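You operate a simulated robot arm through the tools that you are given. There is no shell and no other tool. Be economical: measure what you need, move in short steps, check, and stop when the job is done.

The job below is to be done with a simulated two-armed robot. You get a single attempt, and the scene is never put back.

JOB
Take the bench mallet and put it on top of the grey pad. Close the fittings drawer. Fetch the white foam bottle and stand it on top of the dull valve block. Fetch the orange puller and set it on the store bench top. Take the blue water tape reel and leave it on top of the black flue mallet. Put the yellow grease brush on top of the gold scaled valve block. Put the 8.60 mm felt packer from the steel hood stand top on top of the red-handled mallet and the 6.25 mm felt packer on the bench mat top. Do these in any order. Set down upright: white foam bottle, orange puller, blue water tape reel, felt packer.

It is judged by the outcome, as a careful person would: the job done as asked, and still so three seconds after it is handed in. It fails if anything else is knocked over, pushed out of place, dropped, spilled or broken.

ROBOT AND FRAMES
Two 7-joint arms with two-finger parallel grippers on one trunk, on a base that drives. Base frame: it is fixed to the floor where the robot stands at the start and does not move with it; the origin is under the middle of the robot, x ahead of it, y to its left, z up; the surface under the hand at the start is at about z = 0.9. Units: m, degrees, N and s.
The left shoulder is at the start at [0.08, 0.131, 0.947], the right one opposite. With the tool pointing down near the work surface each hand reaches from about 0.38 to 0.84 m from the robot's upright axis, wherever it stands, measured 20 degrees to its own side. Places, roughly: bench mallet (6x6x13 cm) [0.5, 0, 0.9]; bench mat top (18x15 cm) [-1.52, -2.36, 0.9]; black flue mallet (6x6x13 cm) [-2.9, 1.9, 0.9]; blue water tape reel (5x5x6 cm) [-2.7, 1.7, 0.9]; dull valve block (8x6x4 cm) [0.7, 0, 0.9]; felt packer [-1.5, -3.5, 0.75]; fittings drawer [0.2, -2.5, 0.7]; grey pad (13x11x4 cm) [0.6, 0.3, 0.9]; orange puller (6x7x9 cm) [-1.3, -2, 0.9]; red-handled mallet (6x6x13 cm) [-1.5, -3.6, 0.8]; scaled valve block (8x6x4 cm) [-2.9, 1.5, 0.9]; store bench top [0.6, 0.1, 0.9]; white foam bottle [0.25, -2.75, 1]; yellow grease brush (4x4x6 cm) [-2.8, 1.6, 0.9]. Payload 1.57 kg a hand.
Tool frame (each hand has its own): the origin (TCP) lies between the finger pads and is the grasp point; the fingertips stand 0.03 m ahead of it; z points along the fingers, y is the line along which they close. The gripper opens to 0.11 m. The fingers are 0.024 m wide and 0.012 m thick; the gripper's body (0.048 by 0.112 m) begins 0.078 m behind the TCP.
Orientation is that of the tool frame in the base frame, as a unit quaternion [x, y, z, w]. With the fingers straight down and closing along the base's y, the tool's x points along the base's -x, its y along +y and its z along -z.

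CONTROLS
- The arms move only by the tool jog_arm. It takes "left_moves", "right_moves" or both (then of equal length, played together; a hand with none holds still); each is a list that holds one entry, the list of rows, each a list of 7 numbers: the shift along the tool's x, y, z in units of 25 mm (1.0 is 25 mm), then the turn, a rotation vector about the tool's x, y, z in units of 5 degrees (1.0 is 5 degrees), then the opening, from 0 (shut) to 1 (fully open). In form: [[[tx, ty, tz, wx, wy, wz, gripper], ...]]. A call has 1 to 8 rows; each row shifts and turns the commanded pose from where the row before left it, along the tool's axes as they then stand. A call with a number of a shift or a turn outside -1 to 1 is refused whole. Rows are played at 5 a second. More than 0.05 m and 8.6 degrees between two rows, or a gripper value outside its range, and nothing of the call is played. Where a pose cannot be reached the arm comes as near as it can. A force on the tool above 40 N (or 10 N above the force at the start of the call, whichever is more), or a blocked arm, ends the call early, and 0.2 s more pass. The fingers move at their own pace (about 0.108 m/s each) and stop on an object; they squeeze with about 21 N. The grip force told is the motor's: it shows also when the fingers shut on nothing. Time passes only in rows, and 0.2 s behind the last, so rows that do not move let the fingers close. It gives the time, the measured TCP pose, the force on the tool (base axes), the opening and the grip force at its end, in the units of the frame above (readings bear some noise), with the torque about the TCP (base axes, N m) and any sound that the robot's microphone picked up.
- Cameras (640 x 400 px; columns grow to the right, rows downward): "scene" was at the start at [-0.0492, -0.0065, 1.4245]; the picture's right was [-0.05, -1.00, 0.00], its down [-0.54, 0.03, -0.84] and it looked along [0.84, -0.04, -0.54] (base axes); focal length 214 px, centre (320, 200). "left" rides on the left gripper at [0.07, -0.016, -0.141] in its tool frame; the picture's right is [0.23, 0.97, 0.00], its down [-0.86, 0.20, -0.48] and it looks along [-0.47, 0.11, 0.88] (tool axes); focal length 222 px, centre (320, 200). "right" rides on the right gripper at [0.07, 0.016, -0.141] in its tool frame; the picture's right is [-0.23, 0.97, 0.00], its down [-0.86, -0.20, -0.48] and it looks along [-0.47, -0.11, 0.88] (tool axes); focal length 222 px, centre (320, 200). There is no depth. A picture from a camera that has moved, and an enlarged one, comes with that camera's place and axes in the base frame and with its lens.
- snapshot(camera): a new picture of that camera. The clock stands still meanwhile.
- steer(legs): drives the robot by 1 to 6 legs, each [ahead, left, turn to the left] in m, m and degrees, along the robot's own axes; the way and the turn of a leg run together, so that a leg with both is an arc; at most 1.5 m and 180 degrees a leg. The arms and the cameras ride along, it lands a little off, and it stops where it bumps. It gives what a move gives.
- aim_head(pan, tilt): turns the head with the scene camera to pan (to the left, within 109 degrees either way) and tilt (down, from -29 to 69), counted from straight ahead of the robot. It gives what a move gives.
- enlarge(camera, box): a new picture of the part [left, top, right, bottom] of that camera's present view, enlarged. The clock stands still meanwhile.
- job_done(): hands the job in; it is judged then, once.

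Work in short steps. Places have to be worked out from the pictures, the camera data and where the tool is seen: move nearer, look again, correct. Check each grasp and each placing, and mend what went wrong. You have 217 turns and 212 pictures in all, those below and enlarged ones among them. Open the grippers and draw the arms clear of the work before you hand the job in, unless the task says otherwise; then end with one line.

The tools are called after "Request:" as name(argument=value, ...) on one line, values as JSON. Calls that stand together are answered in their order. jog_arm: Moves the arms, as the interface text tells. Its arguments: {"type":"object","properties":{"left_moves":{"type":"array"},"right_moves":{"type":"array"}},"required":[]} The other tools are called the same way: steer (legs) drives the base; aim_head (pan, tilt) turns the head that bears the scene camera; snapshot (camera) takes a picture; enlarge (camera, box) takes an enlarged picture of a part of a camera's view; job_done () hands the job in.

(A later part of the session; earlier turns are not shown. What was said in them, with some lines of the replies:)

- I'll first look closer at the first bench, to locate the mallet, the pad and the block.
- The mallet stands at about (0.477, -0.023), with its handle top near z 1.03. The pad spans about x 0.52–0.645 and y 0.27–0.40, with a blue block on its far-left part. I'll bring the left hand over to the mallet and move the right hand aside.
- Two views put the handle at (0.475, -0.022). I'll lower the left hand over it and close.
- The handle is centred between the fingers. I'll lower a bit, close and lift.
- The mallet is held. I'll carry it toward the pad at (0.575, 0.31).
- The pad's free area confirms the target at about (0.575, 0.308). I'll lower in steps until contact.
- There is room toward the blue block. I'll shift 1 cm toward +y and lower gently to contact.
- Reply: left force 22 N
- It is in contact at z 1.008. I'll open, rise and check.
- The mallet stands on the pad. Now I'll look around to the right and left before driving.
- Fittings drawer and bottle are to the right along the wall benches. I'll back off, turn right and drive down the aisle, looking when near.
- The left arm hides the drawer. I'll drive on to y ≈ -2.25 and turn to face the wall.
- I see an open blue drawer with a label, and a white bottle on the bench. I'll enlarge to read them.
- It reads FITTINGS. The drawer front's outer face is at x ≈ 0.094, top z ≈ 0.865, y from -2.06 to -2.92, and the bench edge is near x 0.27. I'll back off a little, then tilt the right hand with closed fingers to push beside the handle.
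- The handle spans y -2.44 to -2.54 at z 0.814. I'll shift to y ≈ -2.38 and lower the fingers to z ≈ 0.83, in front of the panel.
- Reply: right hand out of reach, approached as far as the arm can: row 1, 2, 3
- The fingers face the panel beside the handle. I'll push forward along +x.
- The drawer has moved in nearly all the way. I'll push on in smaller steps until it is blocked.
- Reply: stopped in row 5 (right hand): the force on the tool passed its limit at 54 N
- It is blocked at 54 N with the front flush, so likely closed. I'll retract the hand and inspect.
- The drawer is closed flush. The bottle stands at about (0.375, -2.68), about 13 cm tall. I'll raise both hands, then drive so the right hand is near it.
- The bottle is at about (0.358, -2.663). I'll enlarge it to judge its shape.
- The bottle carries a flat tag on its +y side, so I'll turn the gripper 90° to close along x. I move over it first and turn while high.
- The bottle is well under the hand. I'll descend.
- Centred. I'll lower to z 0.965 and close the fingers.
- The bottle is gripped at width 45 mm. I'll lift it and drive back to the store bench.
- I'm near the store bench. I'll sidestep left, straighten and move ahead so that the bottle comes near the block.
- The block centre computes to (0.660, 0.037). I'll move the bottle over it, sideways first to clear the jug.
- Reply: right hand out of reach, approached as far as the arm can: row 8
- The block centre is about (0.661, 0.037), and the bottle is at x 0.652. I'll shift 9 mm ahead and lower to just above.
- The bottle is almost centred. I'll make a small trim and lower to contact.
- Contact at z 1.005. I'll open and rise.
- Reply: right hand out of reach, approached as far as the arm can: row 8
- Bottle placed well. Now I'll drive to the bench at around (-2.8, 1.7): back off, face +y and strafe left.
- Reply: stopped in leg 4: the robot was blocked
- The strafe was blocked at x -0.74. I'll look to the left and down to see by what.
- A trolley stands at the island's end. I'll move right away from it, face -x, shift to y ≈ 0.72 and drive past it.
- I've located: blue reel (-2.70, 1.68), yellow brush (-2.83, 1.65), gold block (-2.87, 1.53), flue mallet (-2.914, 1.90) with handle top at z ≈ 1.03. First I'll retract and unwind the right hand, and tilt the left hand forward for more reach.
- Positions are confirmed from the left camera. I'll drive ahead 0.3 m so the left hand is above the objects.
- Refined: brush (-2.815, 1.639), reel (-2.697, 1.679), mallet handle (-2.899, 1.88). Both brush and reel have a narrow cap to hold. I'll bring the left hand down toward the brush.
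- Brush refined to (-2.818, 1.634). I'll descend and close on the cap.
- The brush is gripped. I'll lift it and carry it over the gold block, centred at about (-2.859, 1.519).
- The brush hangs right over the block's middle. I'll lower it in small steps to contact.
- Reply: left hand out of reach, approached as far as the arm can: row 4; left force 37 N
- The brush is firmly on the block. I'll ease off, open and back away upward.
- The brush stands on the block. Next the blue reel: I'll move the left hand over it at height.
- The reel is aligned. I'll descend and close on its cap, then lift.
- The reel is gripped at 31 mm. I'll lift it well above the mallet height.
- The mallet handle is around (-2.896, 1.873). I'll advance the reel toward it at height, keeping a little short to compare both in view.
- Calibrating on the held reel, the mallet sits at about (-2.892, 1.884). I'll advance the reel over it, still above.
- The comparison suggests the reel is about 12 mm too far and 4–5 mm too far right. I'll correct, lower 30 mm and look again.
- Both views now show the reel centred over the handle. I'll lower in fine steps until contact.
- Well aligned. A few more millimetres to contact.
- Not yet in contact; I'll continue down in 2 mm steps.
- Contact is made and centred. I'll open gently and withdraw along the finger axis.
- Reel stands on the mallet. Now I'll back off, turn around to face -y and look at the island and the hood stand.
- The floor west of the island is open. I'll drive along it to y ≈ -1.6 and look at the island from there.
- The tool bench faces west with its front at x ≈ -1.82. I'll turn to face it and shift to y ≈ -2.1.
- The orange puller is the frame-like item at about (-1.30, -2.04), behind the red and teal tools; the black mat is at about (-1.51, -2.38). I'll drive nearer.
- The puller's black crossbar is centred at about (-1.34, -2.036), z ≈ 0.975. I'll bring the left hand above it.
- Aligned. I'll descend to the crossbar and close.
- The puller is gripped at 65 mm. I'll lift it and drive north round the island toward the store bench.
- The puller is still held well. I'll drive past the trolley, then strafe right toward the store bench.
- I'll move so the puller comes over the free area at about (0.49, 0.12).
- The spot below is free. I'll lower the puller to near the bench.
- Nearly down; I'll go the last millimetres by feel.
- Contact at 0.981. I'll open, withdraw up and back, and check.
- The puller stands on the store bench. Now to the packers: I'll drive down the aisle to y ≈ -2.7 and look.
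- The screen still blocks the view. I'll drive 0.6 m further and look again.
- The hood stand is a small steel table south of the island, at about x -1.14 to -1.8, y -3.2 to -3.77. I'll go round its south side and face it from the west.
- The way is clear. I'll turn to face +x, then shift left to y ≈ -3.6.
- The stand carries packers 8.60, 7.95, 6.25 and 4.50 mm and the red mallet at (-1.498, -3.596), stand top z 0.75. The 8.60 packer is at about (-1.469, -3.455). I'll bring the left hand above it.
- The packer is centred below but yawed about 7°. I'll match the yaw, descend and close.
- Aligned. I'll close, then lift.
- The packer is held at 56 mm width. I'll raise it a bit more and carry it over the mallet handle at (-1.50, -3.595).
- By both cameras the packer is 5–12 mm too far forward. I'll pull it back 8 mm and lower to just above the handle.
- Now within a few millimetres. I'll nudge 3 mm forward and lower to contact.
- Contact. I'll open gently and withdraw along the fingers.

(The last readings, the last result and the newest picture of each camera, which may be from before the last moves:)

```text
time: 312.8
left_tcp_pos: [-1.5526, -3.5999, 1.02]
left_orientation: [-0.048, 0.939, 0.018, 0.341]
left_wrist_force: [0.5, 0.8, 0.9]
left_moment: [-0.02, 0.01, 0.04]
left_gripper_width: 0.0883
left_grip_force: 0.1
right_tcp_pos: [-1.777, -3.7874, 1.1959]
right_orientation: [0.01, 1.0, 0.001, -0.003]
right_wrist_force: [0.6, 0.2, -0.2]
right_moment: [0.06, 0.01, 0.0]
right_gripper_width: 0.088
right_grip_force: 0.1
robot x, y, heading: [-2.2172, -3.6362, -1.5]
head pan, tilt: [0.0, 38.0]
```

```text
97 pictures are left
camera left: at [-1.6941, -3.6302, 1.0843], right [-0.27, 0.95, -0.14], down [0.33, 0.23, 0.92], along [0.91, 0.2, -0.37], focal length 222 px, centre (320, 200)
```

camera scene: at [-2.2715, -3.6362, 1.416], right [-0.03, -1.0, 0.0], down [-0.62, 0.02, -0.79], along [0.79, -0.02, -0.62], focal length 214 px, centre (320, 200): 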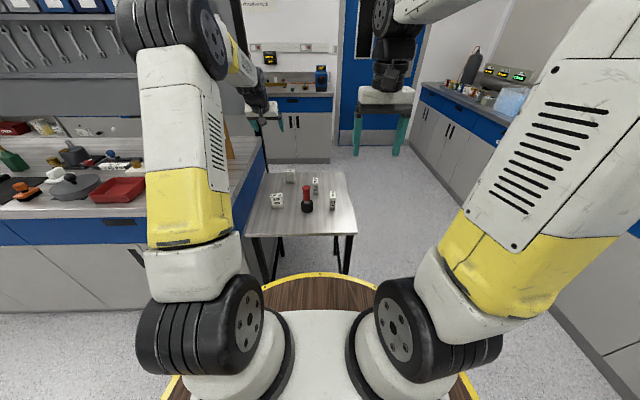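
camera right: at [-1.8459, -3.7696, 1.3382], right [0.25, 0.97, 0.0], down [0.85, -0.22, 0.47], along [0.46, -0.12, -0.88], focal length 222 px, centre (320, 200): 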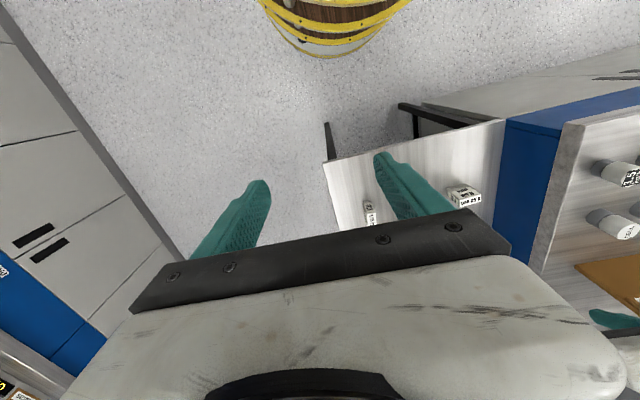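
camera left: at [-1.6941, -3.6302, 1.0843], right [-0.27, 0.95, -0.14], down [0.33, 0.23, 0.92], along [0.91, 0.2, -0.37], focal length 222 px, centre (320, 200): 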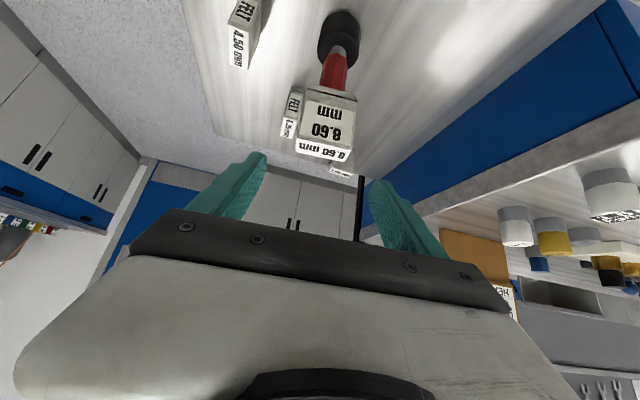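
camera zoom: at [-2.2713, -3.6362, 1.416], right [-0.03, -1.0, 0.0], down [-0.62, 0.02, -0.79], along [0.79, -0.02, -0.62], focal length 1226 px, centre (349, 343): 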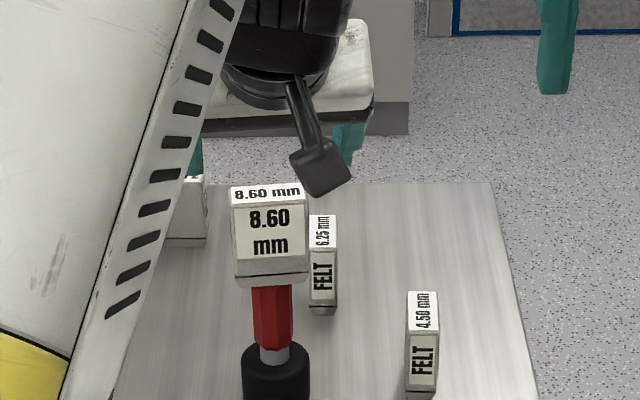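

The 8.60 packer stands upright on the mallet. For the 6.25 packer I'll use the right hand, straight down. First the left hand moves aside and up, then the base goes nearer.

Request:
jog_arm(left_moves=[[[0, 0, -1, 0, 0, 0, 0.8], [-0.3, 0.5, -0.8, 0, 0, 0, 0.8], [-0.3, 1, -0.4, 0, 0, 0, 0.8], [0, 1, 0, 0, 0, 0, 0.8], [0, 1, 0, 0, 0, 0, 0.8], [0, 1, 0, 0, 0, 0, 0.8], [0, 1, 0, 0, 0, 0, 0.8], [0, 1, 0, 0, 0, 0, 0.8]]], right_moves=[[[0, 0, 0, 0, 0, 0, 0.6], [0, 0, 0, 0, 0, 0, 0.6], [-1, 0, 0, 0, 0, 0, 0.6], [-1, 0, 0, 0, 0, 0, 0.6], [-1, 0, 0, 0, 0, 0, 0.6], [-1, 0, 0, 0, 0, 0, 0.6], [-1, 0, 0, 0, 0, 0, 0.6], [-1, 0, 0, 0, 0, 0, 0.6]]])

Request:
steer(legs=[[0.16, 0.08, 1.5]])

Request:
snapshot(camera="right")

Request:
enlarge(camera="scene", box=[240, 130, 400, 250])

```text
time: 314.6
left_tcp_pos: [-1.5927, -3.4401, 1.073]
left_orientation: [-0.047, 0.939, 0.019, 0.34]
left_wrist_force: [-0.2, 0.1, -0.1]
left_moment: [0.02, -0.01, 0.0]
left_gripper_width: 0.088
left_grip_force: 0.0
right_tcp_pos: [-1.6279, -3.7889, 1.1959]
right_orientation: [0.01, 1.0, 0.003, -0.004]
right_wrist_force: [0.0, -0.1, 0.5]
right_moment: [0.02, 0.0, -0.01]
right_gripper_width: 0.0661
right_grip_force: 0.0
robot x, y, heading: [-2.2189, -3.6353, -1.7]
head pan, tilt: [0.0, 38.0]
```

```text
time: 316.1
left_tcp_pos: [-1.4357, -3.352, 1.0729]
left_orientation: [-0.056, 0.938, 0.021, 0.341]
left_wrist_force: [-0.6, -0.6, -0.6]
left_moment: [0.0, 0.02, 0.0]
left_gripper_width: 0.0879
left_grip_force: 0.0
right_tcp_pos: [-1.4637, -3.7008, 1.1957]
right_orientation: [0.001, 1.0, 0.001, -0.004]
right_wrist_force: [0.3, 0.8, 0.2]
right_moment: [-0.01, 0.0, -0.03]
right_gripper_width: 0.0658
right_grip_force: 0.1
robot x, y, heading: [-2.0572, -3.557, -0.4]
head pan, tilt: [0.0, 38.0]
```

```text
96 pictures are left
camera right: at [-1.5331, -3.6845, 1.3375], right [0.23, 0.97, 0.0], down [0.86, -0.2, 0.47], along [0.46, -0.11, -0.88], focal length 222 px, centre (320, 200)
```

right: 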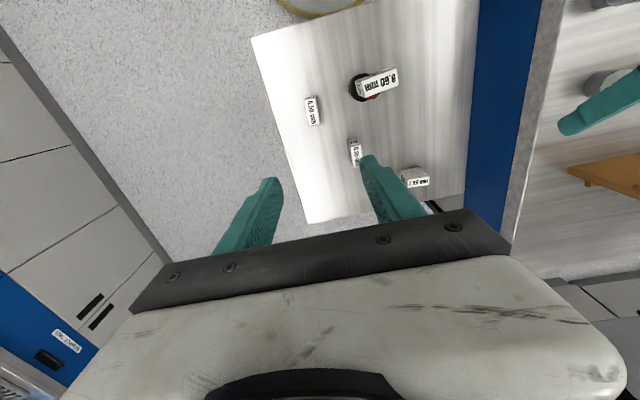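

```text
3.33 times, centred on (320, 190) of scene
camera zoom: at [-2.1109, -3.5598, 1.4159], right [-0.01, -1.0, 0.0], down [-0.62, 0.0, -0.79], along [0.79, -0.01, -0.62], focal length 715 px, centre (320, 233)
```

zoom: 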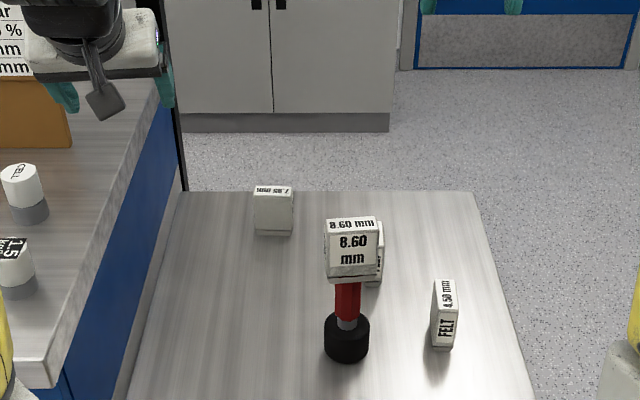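

The 6.25 packer is at about (-1.36, -3.637). I'll move the right hand above it and start down.

Request:
jog_arm(right_moves=[[[-0.83, 0.51, 0, 0, 0, 0, 0.6], [-0.83, 0.51, 0, 0, 0, 0, 0.6], [-0.83, 0.51, 0, 0, 0, 0, 0.6], [-0.83, 0.51, 0, 0, 0, 0, 0.6], [-0.83, 0.51, 0, 0, 0, 0, 0.6], [0, 0, 1, 0, 0, 0, 0.6], [0, 0, 1, 0, 0, 0, 0.6], [0, 0, 1, 0, 0, 0, 0.6]]])

Request:
snapshot(camera="right")

```text
time: 317.9
left_tcp_pos: [-1.4358, -3.3512, 1.0736]
left_orientation: [-0.056, 0.939, 0.02, 0.34]
left_wrist_force: [-0.5, 0.3, 0.3]
left_moment: [0.01, 0.0, -0.01]
left_gripper_width: 0.0879
left_grip_force: 0.0
right_tcp_pos: [-1.3595, -3.6373, 1.1208]
right_orientation: [0.001, 1.0, 0.001, -0.004]
right_wrist_force: [-0.7, -0.4, -0.1]
right_moment: [0.0, -0.01, 0.01]
right_gripper_width: 0.066
right_grip_force: 0.0
robot x, y, heading: [-2.0581, -3.5539, -0.5]
head pan, tilt: [0.0, 38.0]
```

```text
94 pictures are left
camera right: at [-1.4298, -3.621, 1.262], right [0.23, 0.97, 0.0], down [0.86, -0.2, 0.47], along [0.46, -0.11, -0.88], focal length 222 px, centre (320, 200)
```

right: 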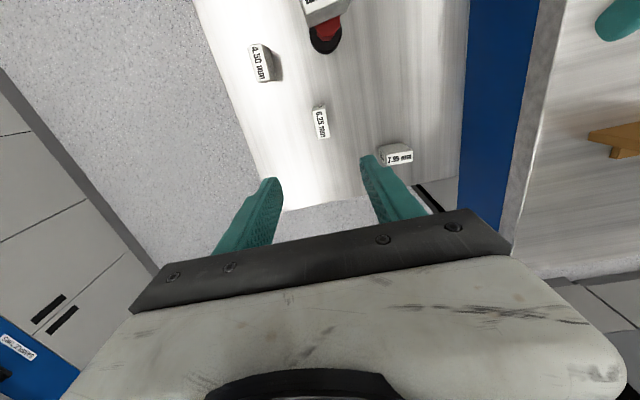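

Position is confirmed. I'll enlarge to check the packer's yaw.

Request:
enlarge(camera="right", box=[290, 90, 350, 150])

```text
6.67 times, centred on (320, 120) of right
camera zoom: at [-1.4298, -3.621, 1.262], right [0.23, 0.97, 0.0], down [0.86, -0.2, 0.47], along [0.46, -0.11, -0.88], focal length 1481 px, centre (320, 733)
```

zoom: 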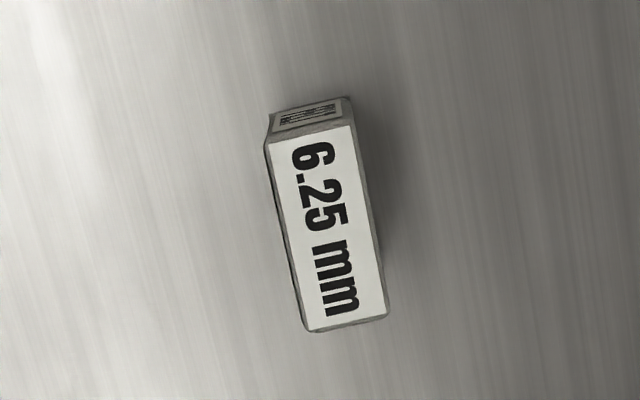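

Yaw matches the gripper. I'll descend in two stages and close.

Request:
jog_arm(right_moves=[[[0, 0, 1, 0, 0, 0, 0.6], [0, 0, 1, 0, 0, 0, 0.6], [0, 0, 1, 0, 0, 0, 0.6], [0, 0, 1, 0, 0, 0, 0.6], [0, 0, 1, 0, 0, 0, 0.6], [0, 0, 1, 0, 0, 0, 0.6], [0, 0, 1, 0, 0, 0, 0.6], [0, 0, 1, 0, 0, 0, 0.6]]])

Request:
snapshot(camera="right")

```text
time: 319.7
left_tcp_pos: [-1.4358, -3.3508, 1.0733]
left_orientation: [-0.056, 0.938, 0.02, 0.341]
left_wrist_force: [-0.3, 0.0, 0.3]
left_moment: [0.01, -0.01, 0.03]
left_gripper_width: 0.0879
left_grip_force: 0.0
right_tcp_pos: [-1.3651, -3.6355, 0.9176]
right_orientation: [0.001, 1.0, 0.002, -0.004]
right_wrist_force: [0.1, 0.4, -0.3]
right_moment: [-0.02, -0.01, 0.0]
right_gripper_width: 0.0663
right_grip_force: 0.1
robot x, y, heading: [-2.0562, -3.5602, -0.2]
head pan, tilt: [0.0, 38.0]
```

```text
92 pictures are left
camera right: at [-1.4333, -3.6194, 1.0587], right [0.23, 0.97, 0.0], down [0.86, -0.2, 0.47], along [0.46, -0.11, -0.88], focal length 222 px, centre (320, 200)
```

right: 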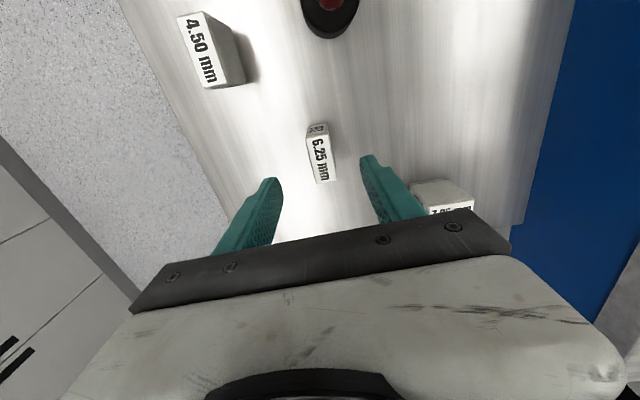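

Good. Lower the rest and close.

Request:
jog_arm(right_moves=[[[-0.12, -0.04, 1, 0, 0, 0, 0.6], [0, 0, 1, 0, 0, 0, 0.6], [0, 0, 1, 0, 0, 0, 0.6], [0, 0, 1, 0, 0, 0, 0.6], [0, 0, 0.7, 0, 0, 0, 0.6], [0, 0, 0, 0, 0, 0, 0], [0, 0, 0, 0, 0, 0, 0], [0, 0, 0, 0, 0, 0, 0]]])

Request:
snapshot(camera="right")

```text
time: 321.5
left_tcp_pos: [-1.436, -3.3511, 1.0726]
left_orientation: [-0.055, 0.938, 0.021, 0.34]
left_wrist_force: [0.7, -0.2, 0.3]
left_moment: [0.02, -0.01, 0.04]
left_gripper_width: 0.0878
left_grip_force: 0.0
right_tcp_pos: [-1.3611, -3.6359, 0.8039]
right_orientation: [0.001, 1.0, 0.001, -0.003]
right_wrist_force: [-0.1, -0.2, 0.3]
right_moment: [0.01, 0.01, 0.01]
right_gripper_width: 0.0255
right_grip_force: 21.4
robot x, y, heading: [-2.0611, -3.555, -0.5]
head pan, tilt: [0.0, 38.0]
```

```text
91 pictures are left
camera right: at [-1.4301, -3.6197, 0.9449], right [0.23, 0.97, 0.0], down [0.86, -0.2, 0.47], along [0.46, -0.11, -0.88], focal length 222 px, centre (320, 200)
```

right: 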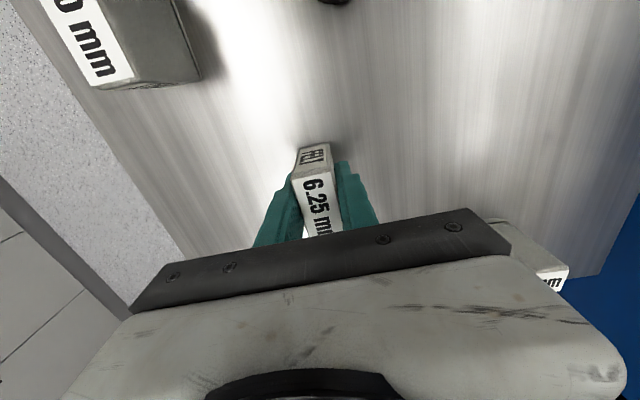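

Gripped at 25.5 mm. I'll lift straight up.

Request:
jog_arm(right_moves=[[[0, 0, -1, 0, 0, 0, 0], [0, 0, -1, 0, 0, 0, 0], [0, 0, -1, 0, 0, 0, 0], [0, 0, -1, 0, 0, 0, 0], [0, 0, -1, 0, 0, 0, 0], [0, 0, -1, 0, 0, 0, 0], [0, 0, -1, 0, 0, 0, 0], [0, 0, -1, 0, 0, 0, 0]]])

Request:
jog_arm(right_moves=[[[0, 0, -1, 0, 0, 0, 0], [0, 0, -1, 0, 0, 0, 0], [0, 0, -1, 0, 0, 0, 0], [0, 0, -1, 0, 0, 0, 0], [0, 0, -1, 0, 0, 0, 0], [0, 0, -1, 0, 0, 0, 0], [0, 0, -0.5, 0, 0, 0, 0]]])

Request:
snapshot(camera="scene")

```text
time: 323.3
left_tcp_pos: [-1.435, -3.3506, 1.0725]
left_orientation: [-0.056, 0.938, 0.021, 0.341]
left_wrist_force: [0.2, 0.2, 0.2]
left_moment: [-0.01, -0.03, 0.0]
left_gripper_width: 0.0879
left_grip_force: 0.0
right_tcp_pos: [-1.3567, -3.6386, 1.003]
right_orientation: [0.001, 1.0, 0.001, -0.004]
right_wrist_force: [0.3, 0.1, -0.6]
right_moment: [0.01, 0.01, 0.03]
right_gripper_width: 0.0254
right_grip_force: 21.1
robot x, y, heading: [-2.0545, -3.5608, -0.6]
head pan, tilt: [0.0, 38.0]
```

```text
time: 324.9
left_tcp_pos: [-1.4358, -3.3517, 1.0726]
left_orientation: [-0.055, 0.939, 0.021, 0.34]
left_wrist_force: [0.2, -0.2, -0.4]
left_moment: [0.0, 0.02, 0.01]
left_gripper_width: 0.0882
left_grip_force: 0.1
right_tcp_pos: [-1.3571, -3.6376, 1.1663]
right_orientation: [0.001, 1.0, 0.001, -0.004]
right_wrist_force: [0.2, -0.8, -0.8]
right_moment: [-0.01, 0.03, -0.03]
right_gripper_width: 0.0254
right_grip_force: 20.9
robot x, y, heading: [-2.0569, -3.5589, -0.3]
head pan, tilt: [0.0, 38.0]
```

```text
90 pictures are left
camera scene: at [-2.1107, -3.5597, 1.416], right [-0.01, -1.0, 0.0], down [-0.62, 0.0, -0.79], along [0.79, -0.01, -0.62], focal length 214 px, centre (320, 200)
```

scene: 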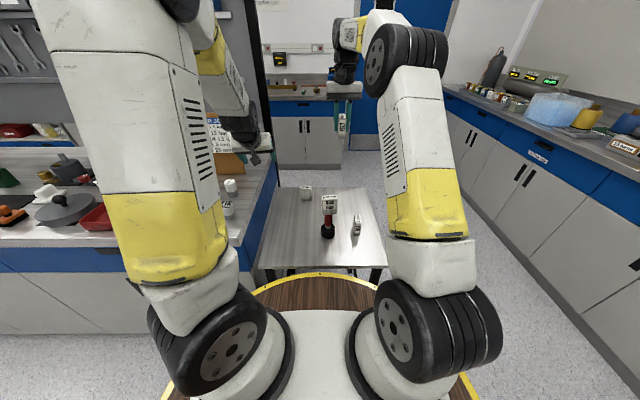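

The packer hangs well. I'll raise the left hand, back off, strafe north to the mat and come in.

Request:
jog_arm(left_moves=[[[-0.64, 0, -0.77, 0, 0, 0, 0.8], [-0.64, 0, -0.77, 0, 0, 0, 0.8], [-0.64, 0, -0.77, 0, 0, 0, 0.8], [-0.64, 0, -0.77, 0, 0, 0, 0.8], [-0.64, 0, -0.77, 0, 0, 0, 0.8]]])

Request:
steer(legs=[[-0.5, 0, 0], [0, 1.27, 0], [0.2, 0, 0]])

Request:
snapshot(camera="scene")

```text
time: 326.1
left_tcp_pos: [-1.435, -3.3511, 1.1981]
left_orientation: [-0.057, 0.938, 0.021, 0.34]
left_wrist_force: [-0.1, 0.4, -0.2]
left_moment: [0.02, 0.03, 0.02]
left_gripper_width: 0.088
left_grip_force: 0.1
right_tcp_pos: [-1.3567, -3.638, 1.1654]
right_orientation: [0.001, 1.0, 0.001, -0.004]
right_wrist_force: [-0.1, -0.5, -0.1]
right_moment: [-0.02, -0.01, -0.02]
right_gripper_width: 0.0255
right_grip_force: 20.7
robot x, y, heading: [-2.0563, -3.5565, -0.3]
head pan, tilt: [0.0, 38.0]
```

```text
time: 336.3
left_tcp_pos: [-1.708, -2.0624, 1.1987]
left_orientation: [-0.055, 0.938, 0.021, 0.34]
left_wrist_force: [-1.1, -0.2, 0.3]
left_moment: [0.01, 0.0, 0.01]
left_gripper_width: 0.0881
left_grip_force: 0.0
right_tcp_pos: [-1.6297, -2.352, 1.167]
right_orientation: [0.004, 1.0, 0.001, -0.004]
right_wrist_force: [0.3, 0.5, 0.0]
right_moment: [0.01, 0.04, 0.02]
right_gripper_width: 0.0256
right_grip_force: 21.1
robot x, y, heading: [-2.3313, -2.2687, -0.5]
head pan, tilt: [0.0, 38.0]
```

```text
89 pictures are left
camera scene: at [-2.3838, -2.2702, 1.4159], right [-0.01, -1.0, 0.0], down [-0.62, 0.01, -0.79], along [0.79, -0.01, -0.62], focal length 214 px, centre (320, 200)
```

scene: 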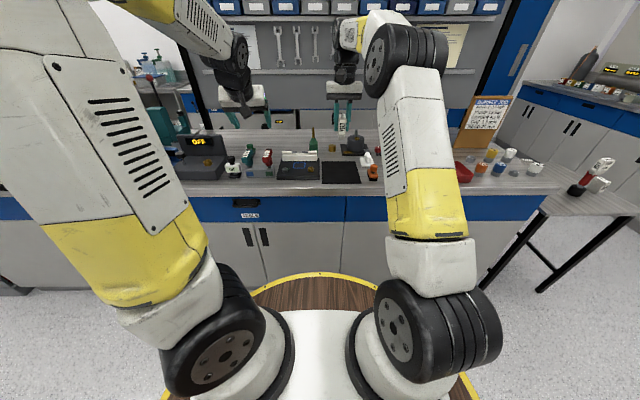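

I'll check the stand (the mallet looks slanted at the picture's edge) and the mat.

Request:
enlarge(camera="scene", box=[540, 120, 640, 220])

Request:
enlarge(camera="scene", box=[270, 110, 400, 200])

Request:
snapshot(camera="right")

```text
4.00 times, centred on (590, 170) of scene
camera zoom: at [-2.3838, -2.2702, 1.4159], right [-0.01, -1.0, 0.0], down [-0.62, 0.01, -0.79], along [0.79, -0.01, -0.62], focal length 858 px, centre (-760, 320)
```

zoom: 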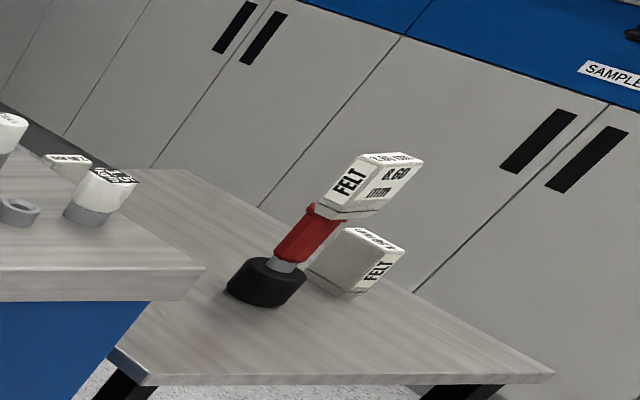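

```text
4.44 times, centred on (335, 155) of scene
camera zoom: at [-2.3838, -2.2702, 1.4159], right [-0.01, -1.0, 0.0], down [-0.62, 0.01, -0.79], along [0.79, -0.01, -0.62], focal length 953 px, centre (253, 400)
```

zoom: 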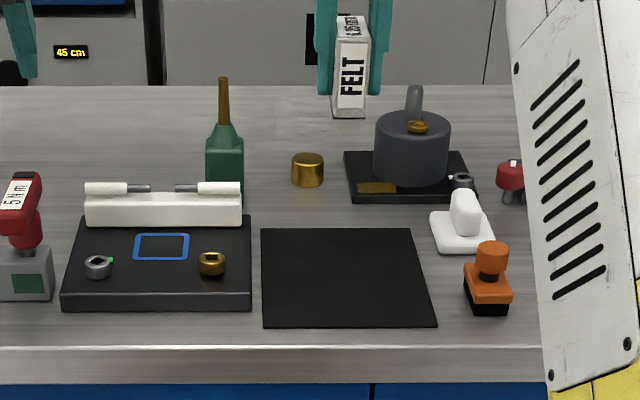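

```text
86 pictures are left
camera right: at [-1.6984, -2.3349, 1.3075], right [0.23, 0.97, 0.0], down [0.86, -0.2, 0.47], along [0.46, -0.11, -0.88], focal length 222 px, centre (320, 200)
```

right: 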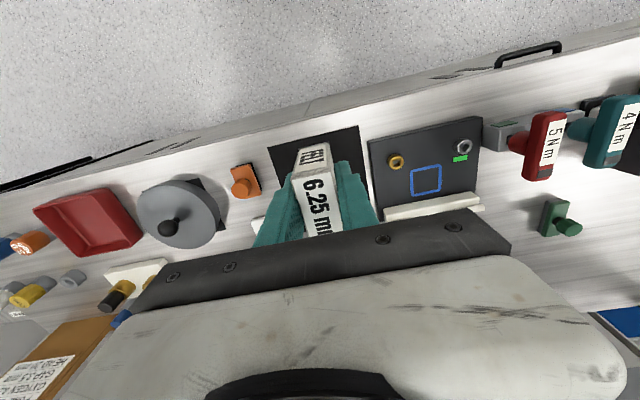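

The stand is fine (just perspective). The mat spans x -1.61 to -1.42, centre (-1.515, -2.373). I'll move the packer over its centre and lower.

Request:
jog_arm(right_moves=[[[-0.92, -0.17, 0, 0, 0, 0, 0], [-0.92, -0.17, 0, 0, 0, 0, 0], [-0.92, -0.17, 0, 0, 0, 0, 0], [-0.92, -0.17, 0, 0, 0, 0, 0], [-0.92, -0.17, 1, 0, 0, 0, 0], [0, 0, 1, 0, 0, 0, 0], [0, 0, 1, 0, 0, 0, 0], [0, 0, 1, 0, 0, 0, 0]]])

Request:
jog_arm(right_moves=[[[0, 0, 1, 0, 0, 0, 0], [0, 0, 1, 0, 0, 0, 0], [0, 0, 1, 0, 0, 0, 0], [0, 0, 0.7, 0, 0, 0, 0], [0, 0, 0, 0, 0, 0, 0]]])

Request:
enlarge(camera="scene", box=[270, 110, 400, 200])

```text
time: 338.1
left_tcp_pos: [-1.7065, -2.0637, 1.1978]
left_orientation: [-0.055, 0.938, 0.021, 0.341]
left_wrist_force: [-0.8, -0.5, -0.2]
left_moment: [0.07, -0.02, 0.0]
left_gripper_width: 0.0881
left_grip_force: 0.1
right_tcp_pos: [-1.5644, -2.3752, 1.0524]
right_orientation: [0.002, 1.0, 0.001, -0.003]
right_wrist_force: [0.6, 0.6, -0.2]
right_moment: [-0.03, 0.0, 0.0]
right_gripper_width: 0.0256
right_grip_force: 21.3
right hand out of reach, approached as far as the arm can: row 3, 4, 5
robot x, y, heading: [-2.3305, -2.2663, -0.7]
head pan, tilt: [0.0, 38.0]
```

```text
time: 339.3
left_tcp_pos: [-1.7094, -2.0638, 1.1989]
left_orientation: [-0.055, 0.938, 0.021, 0.341]
left_wrist_force: [0.8, -0.3, -0.1]
left_moment: [-0.01, -0.03, -0.01]
left_gripper_width: 0.0881
left_grip_force: 0.1
right_tcp_pos: [-1.5676, -2.3747, 0.9574]
right_orientation: [0.002, 1.0, 0.001, -0.004]
right_wrist_force: [0.1, -0.4, -0.5]
right_moment: [0.02, 0.04, 0.0]
right_gripper_width: 0.0255
right_grip_force: 21.1
robot x, y, heading: [-2.3283, -2.2675, -0.6]
head pan, tilt: [0.0, 38.0]
```

```text
4.44 times, centred on (335, 155) of scene
camera zoom: at [-2.3836, -2.2702, 1.416], right [-0.01, -1.0, 0.0], down [-0.62, 0.01, -0.79], along [0.79, -0.01, -0.62], focal length 953 px, centre (253, 400)
```

zoom: 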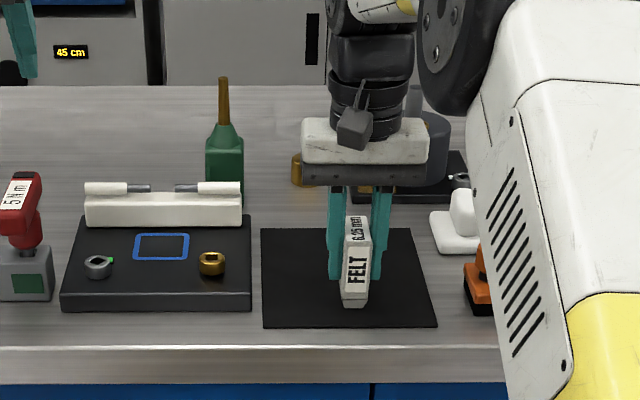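

It's over the mat's near half. I'll move about 4 cm further forward, just above the surface.

Request:
jog_arm(right_moves=[[[0, 0, -0.3, 0, 0, 0, 0], [-0.8, 0, 0, 0, 0, 0, 0], [-0.8, 0, 0, 0, 0, 0, 0], [0, 0, 0, 0, 0, 0, 0]]])

Request:
enlarge(camera="scene", box=[290, 130, 390, 200])

```text
time: 340.3
left_tcp_pos: [-1.7087, -2.0652, 1.1983]
left_orientation: [-0.056, 0.938, 0.021, 0.341]
left_wrist_force: [-0.5, 0.2, -0.2]
left_moment: [0.04, 0.03, -0.02]
left_gripper_width: 0.0881
left_grip_force: 0.0
right_tcp_pos: [-1.5262, -2.375, 0.9658]
right_orientation: [0.003, 1.0, 0.001, -0.003]
right_wrist_force: [-0.4, -0.9, -0.7]
right_moment: [-0.03, 0.01, 0.02]
right_gripper_width: 0.0256
right_grip_force: 21.0
robot x, y, heading: [-2.3289, -2.2673, -0.6]
head pan, tilt: [0.0, 38.0]
```

```text
5.71 times, centred on (340, 165) of scene
camera zoom: at [-2.3836, -2.2702, 1.416], right [-0.01, -1.0, 0.0], down [-0.62, 0.01, -0.79], along [0.79, -0.01, -0.62], focal length 1226 px, centre (206, 400)
```

zoom: 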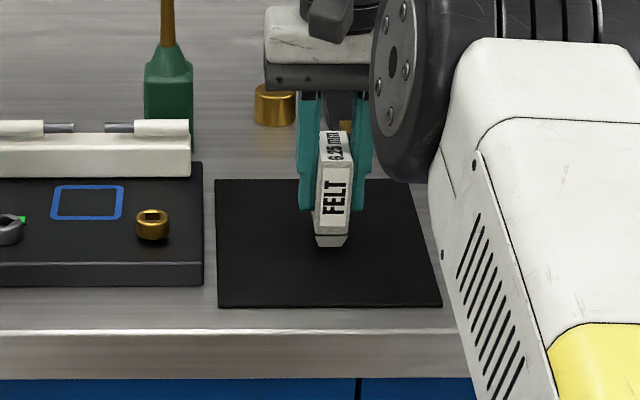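

Central now. I'll lower to contact.

Request:
jog_arm(right_moves=[[[0, 0, 0.25, 0, 0, 0, 0], [0, 0, 0.12, 0, 0, 0, 0], [0, 0, 0.1, 0, 0, 0, 0], [0, 0, 0, 0, 0, 0, 0]]])

```text
time: 341.3
left_tcp_pos: [-1.7084, -2.0627, 1.2002]
left_orientation: [-0.055, 0.938, 0.021, 0.342]
left_wrist_force: [-0.2, 0.4, 0.6]
left_moment: [-0.01, 0.0, -0.03]
left_gripper_width: 0.088
left_grip_force: 0.1
right_tcp_pos: [-1.5266, -2.375, 0.9564]
right_orientation: [0.002, 1.0, 0.001, -0.003]
right_wrist_force: [-7.1, -2.5, 22.8]
right_moment: [-0.15, 0.4, -0.03]
right_gripper_width: 0.0255
right_grip_force: 21.2
robot x, y, heading: [-2.3338, -2.2679, -0.7]
head pan, tilt: [0.0, 38.0]
```

Contact. I'll ease up slightly, open and rise.

Request:
jog_arm(right_moves=[[[0, 0, -0.06, 0, 0, 0, 0], [0, 0, 0, 0, 0, 0, 0.35], [0, 0, 0, 0, 0, 0, 0.6], [0, 0, -0.6, 0, 0, 0, 0.6], [0, 0, -1, 0, 0, 0, 0.6], [0, 0, -1, 0, 0, 0, 0.6], [0, 0, -1, 0, 0, 0, 0.6], [0, 0, -1, 0, 0, 0, 0.6]]])

Request:
steer(legs=[[-0.35, 0, 0]])

Request:
snapshot(camera="scene")

Request:
enlarge(camera="scene", box=[270, 110, 400, 200])

```text
time: 343.1
left_tcp_pos: [-1.7087, -2.0635, 1.1985]
left_orientation: [-0.055, 0.938, 0.021, 0.341]
left_wrist_force: [0.5, -0.8, -0.1]
left_moment: [0.01, 0.0, -0.01]
left_gripper_width: 0.0879
left_grip_force: 0.0
right_tcp_pos: [-1.5448, -2.3765, 1.0674]
right_orientation: [0.002, 1.0, 0.001, -0.005]
right_wrist_force: [0.8, -0.7, -0.7]
right_moment: [-0.01, 0.0, -0.01]
right_gripper_width: 0.0663
right_grip_force: 0.0
right hand out of reach, approached as far as the arm can: row 6, 7, 8
robot x, y, heading: [-2.3312, -2.2686, -0.5]
head pan, tilt: [0.0, 38.0]
```

```text
time: 345.4
left_tcp_pos: [-2.0593, -2.06, 1.1978]
left_orientation: [-0.056, 0.938, 0.021, 0.341]
left_wrist_force: [-0.2, -0.4, 0.4]
left_moment: [-0.03, -0.02, 0.02]
left_gripper_width: 0.0879
left_grip_force: 0.1
right_tcp_pos: [-1.897, -2.373, 1.0667]
right_orientation: [0.001, 1.0, 0.0, -0.003]
right_wrist_force: [0.0, -0.3, 0.1]
right_moment: [-0.02, 0.04, 0.02]
right_gripper_width: 0.0659
right_grip_force: 0.1
robot x, y, heading: [-2.6835, -2.2623, -0.4]
head pan, tilt: [0.0, 38.0]
```

```text
83 pictures are left
camera scene: at [-2.7352, -2.2675, 1.416], right [-0.01, -1.0, 0.0], down [-0.62, 0.0, -0.79], along [0.79, -0.01, -0.62], focal length 214 px, centre (320, 200)
```

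scene: 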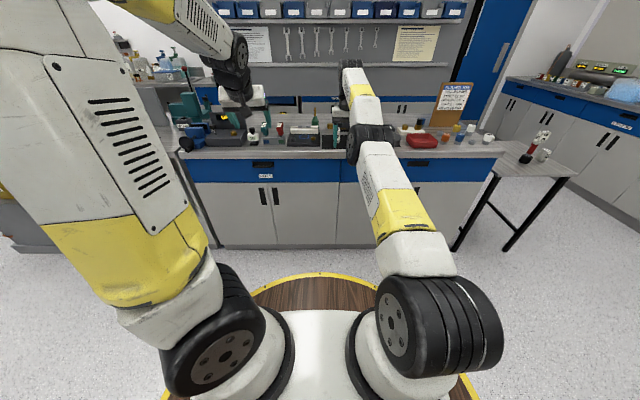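

```text
4.44 times, centred on (335, 155) of scene
camera zoom: at [-2.7352, -2.2675, 1.416], right [-0.01, -1.0, 0.0], down [-0.62, 0.0, -0.79], along [0.79, -0.01, -0.62], focal length 953 px, centre (253, 400)
```

zoom: 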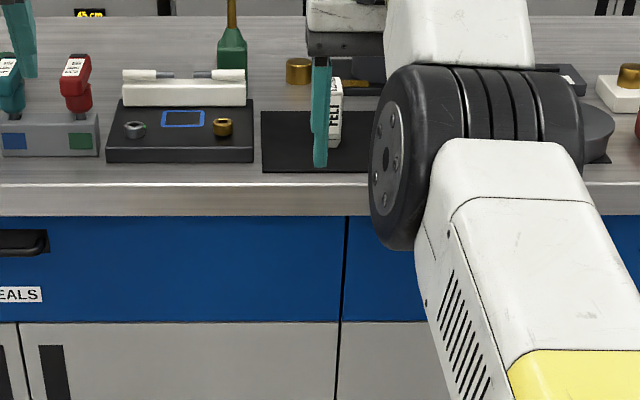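

The packer stands on the mat. One last check with the right camera.

Request:
snapshot(camera="right")

Request:
enlarge(camera="scene", box=[500, 110, 580, 180])

```text
81 pictures are left
camera right: at [-1.9653, -2.3565, 1.2078], right [0.23, 0.97, 0.0], down [0.86, -0.2, 0.47], along [0.46, -0.11, -0.88], focal length 222 px, centre (320, 200)
```

right: 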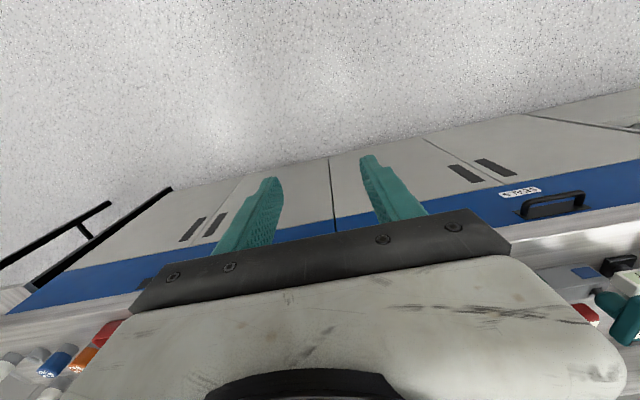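

```text
5.71 times, centred on (540, 145) of scene
camera zoom: at [-2.7352, -2.2675, 1.416], right [-0.01, -1.0, 0.0], down [-0.62, 0.0, -0.79], along [0.79, -0.01, -0.62], focal length 1226 px, centre (-937, 514)
```

zoom: 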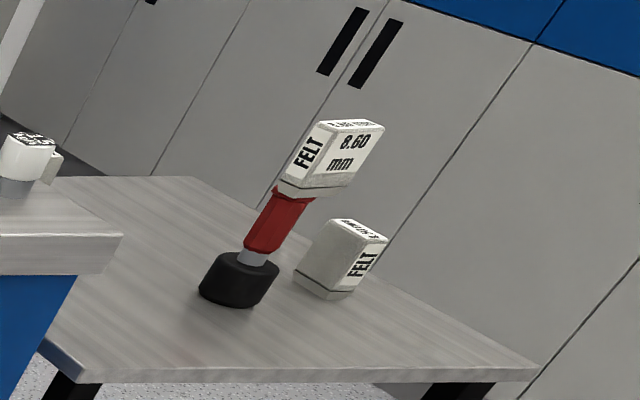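

All the placings look right, both hands are empty and clear, so I hand the job in.

Request:
job_done()

```text
The job is handed in.
```

All the tasks are done and handed in: every item is on its named spot, the fittings drawer is closed, and the four kinds of item that had to be upright were standing when I last looked. On the way, the base bumped the trolley at the island's end once and stopped; in later pictures its items were still upright.
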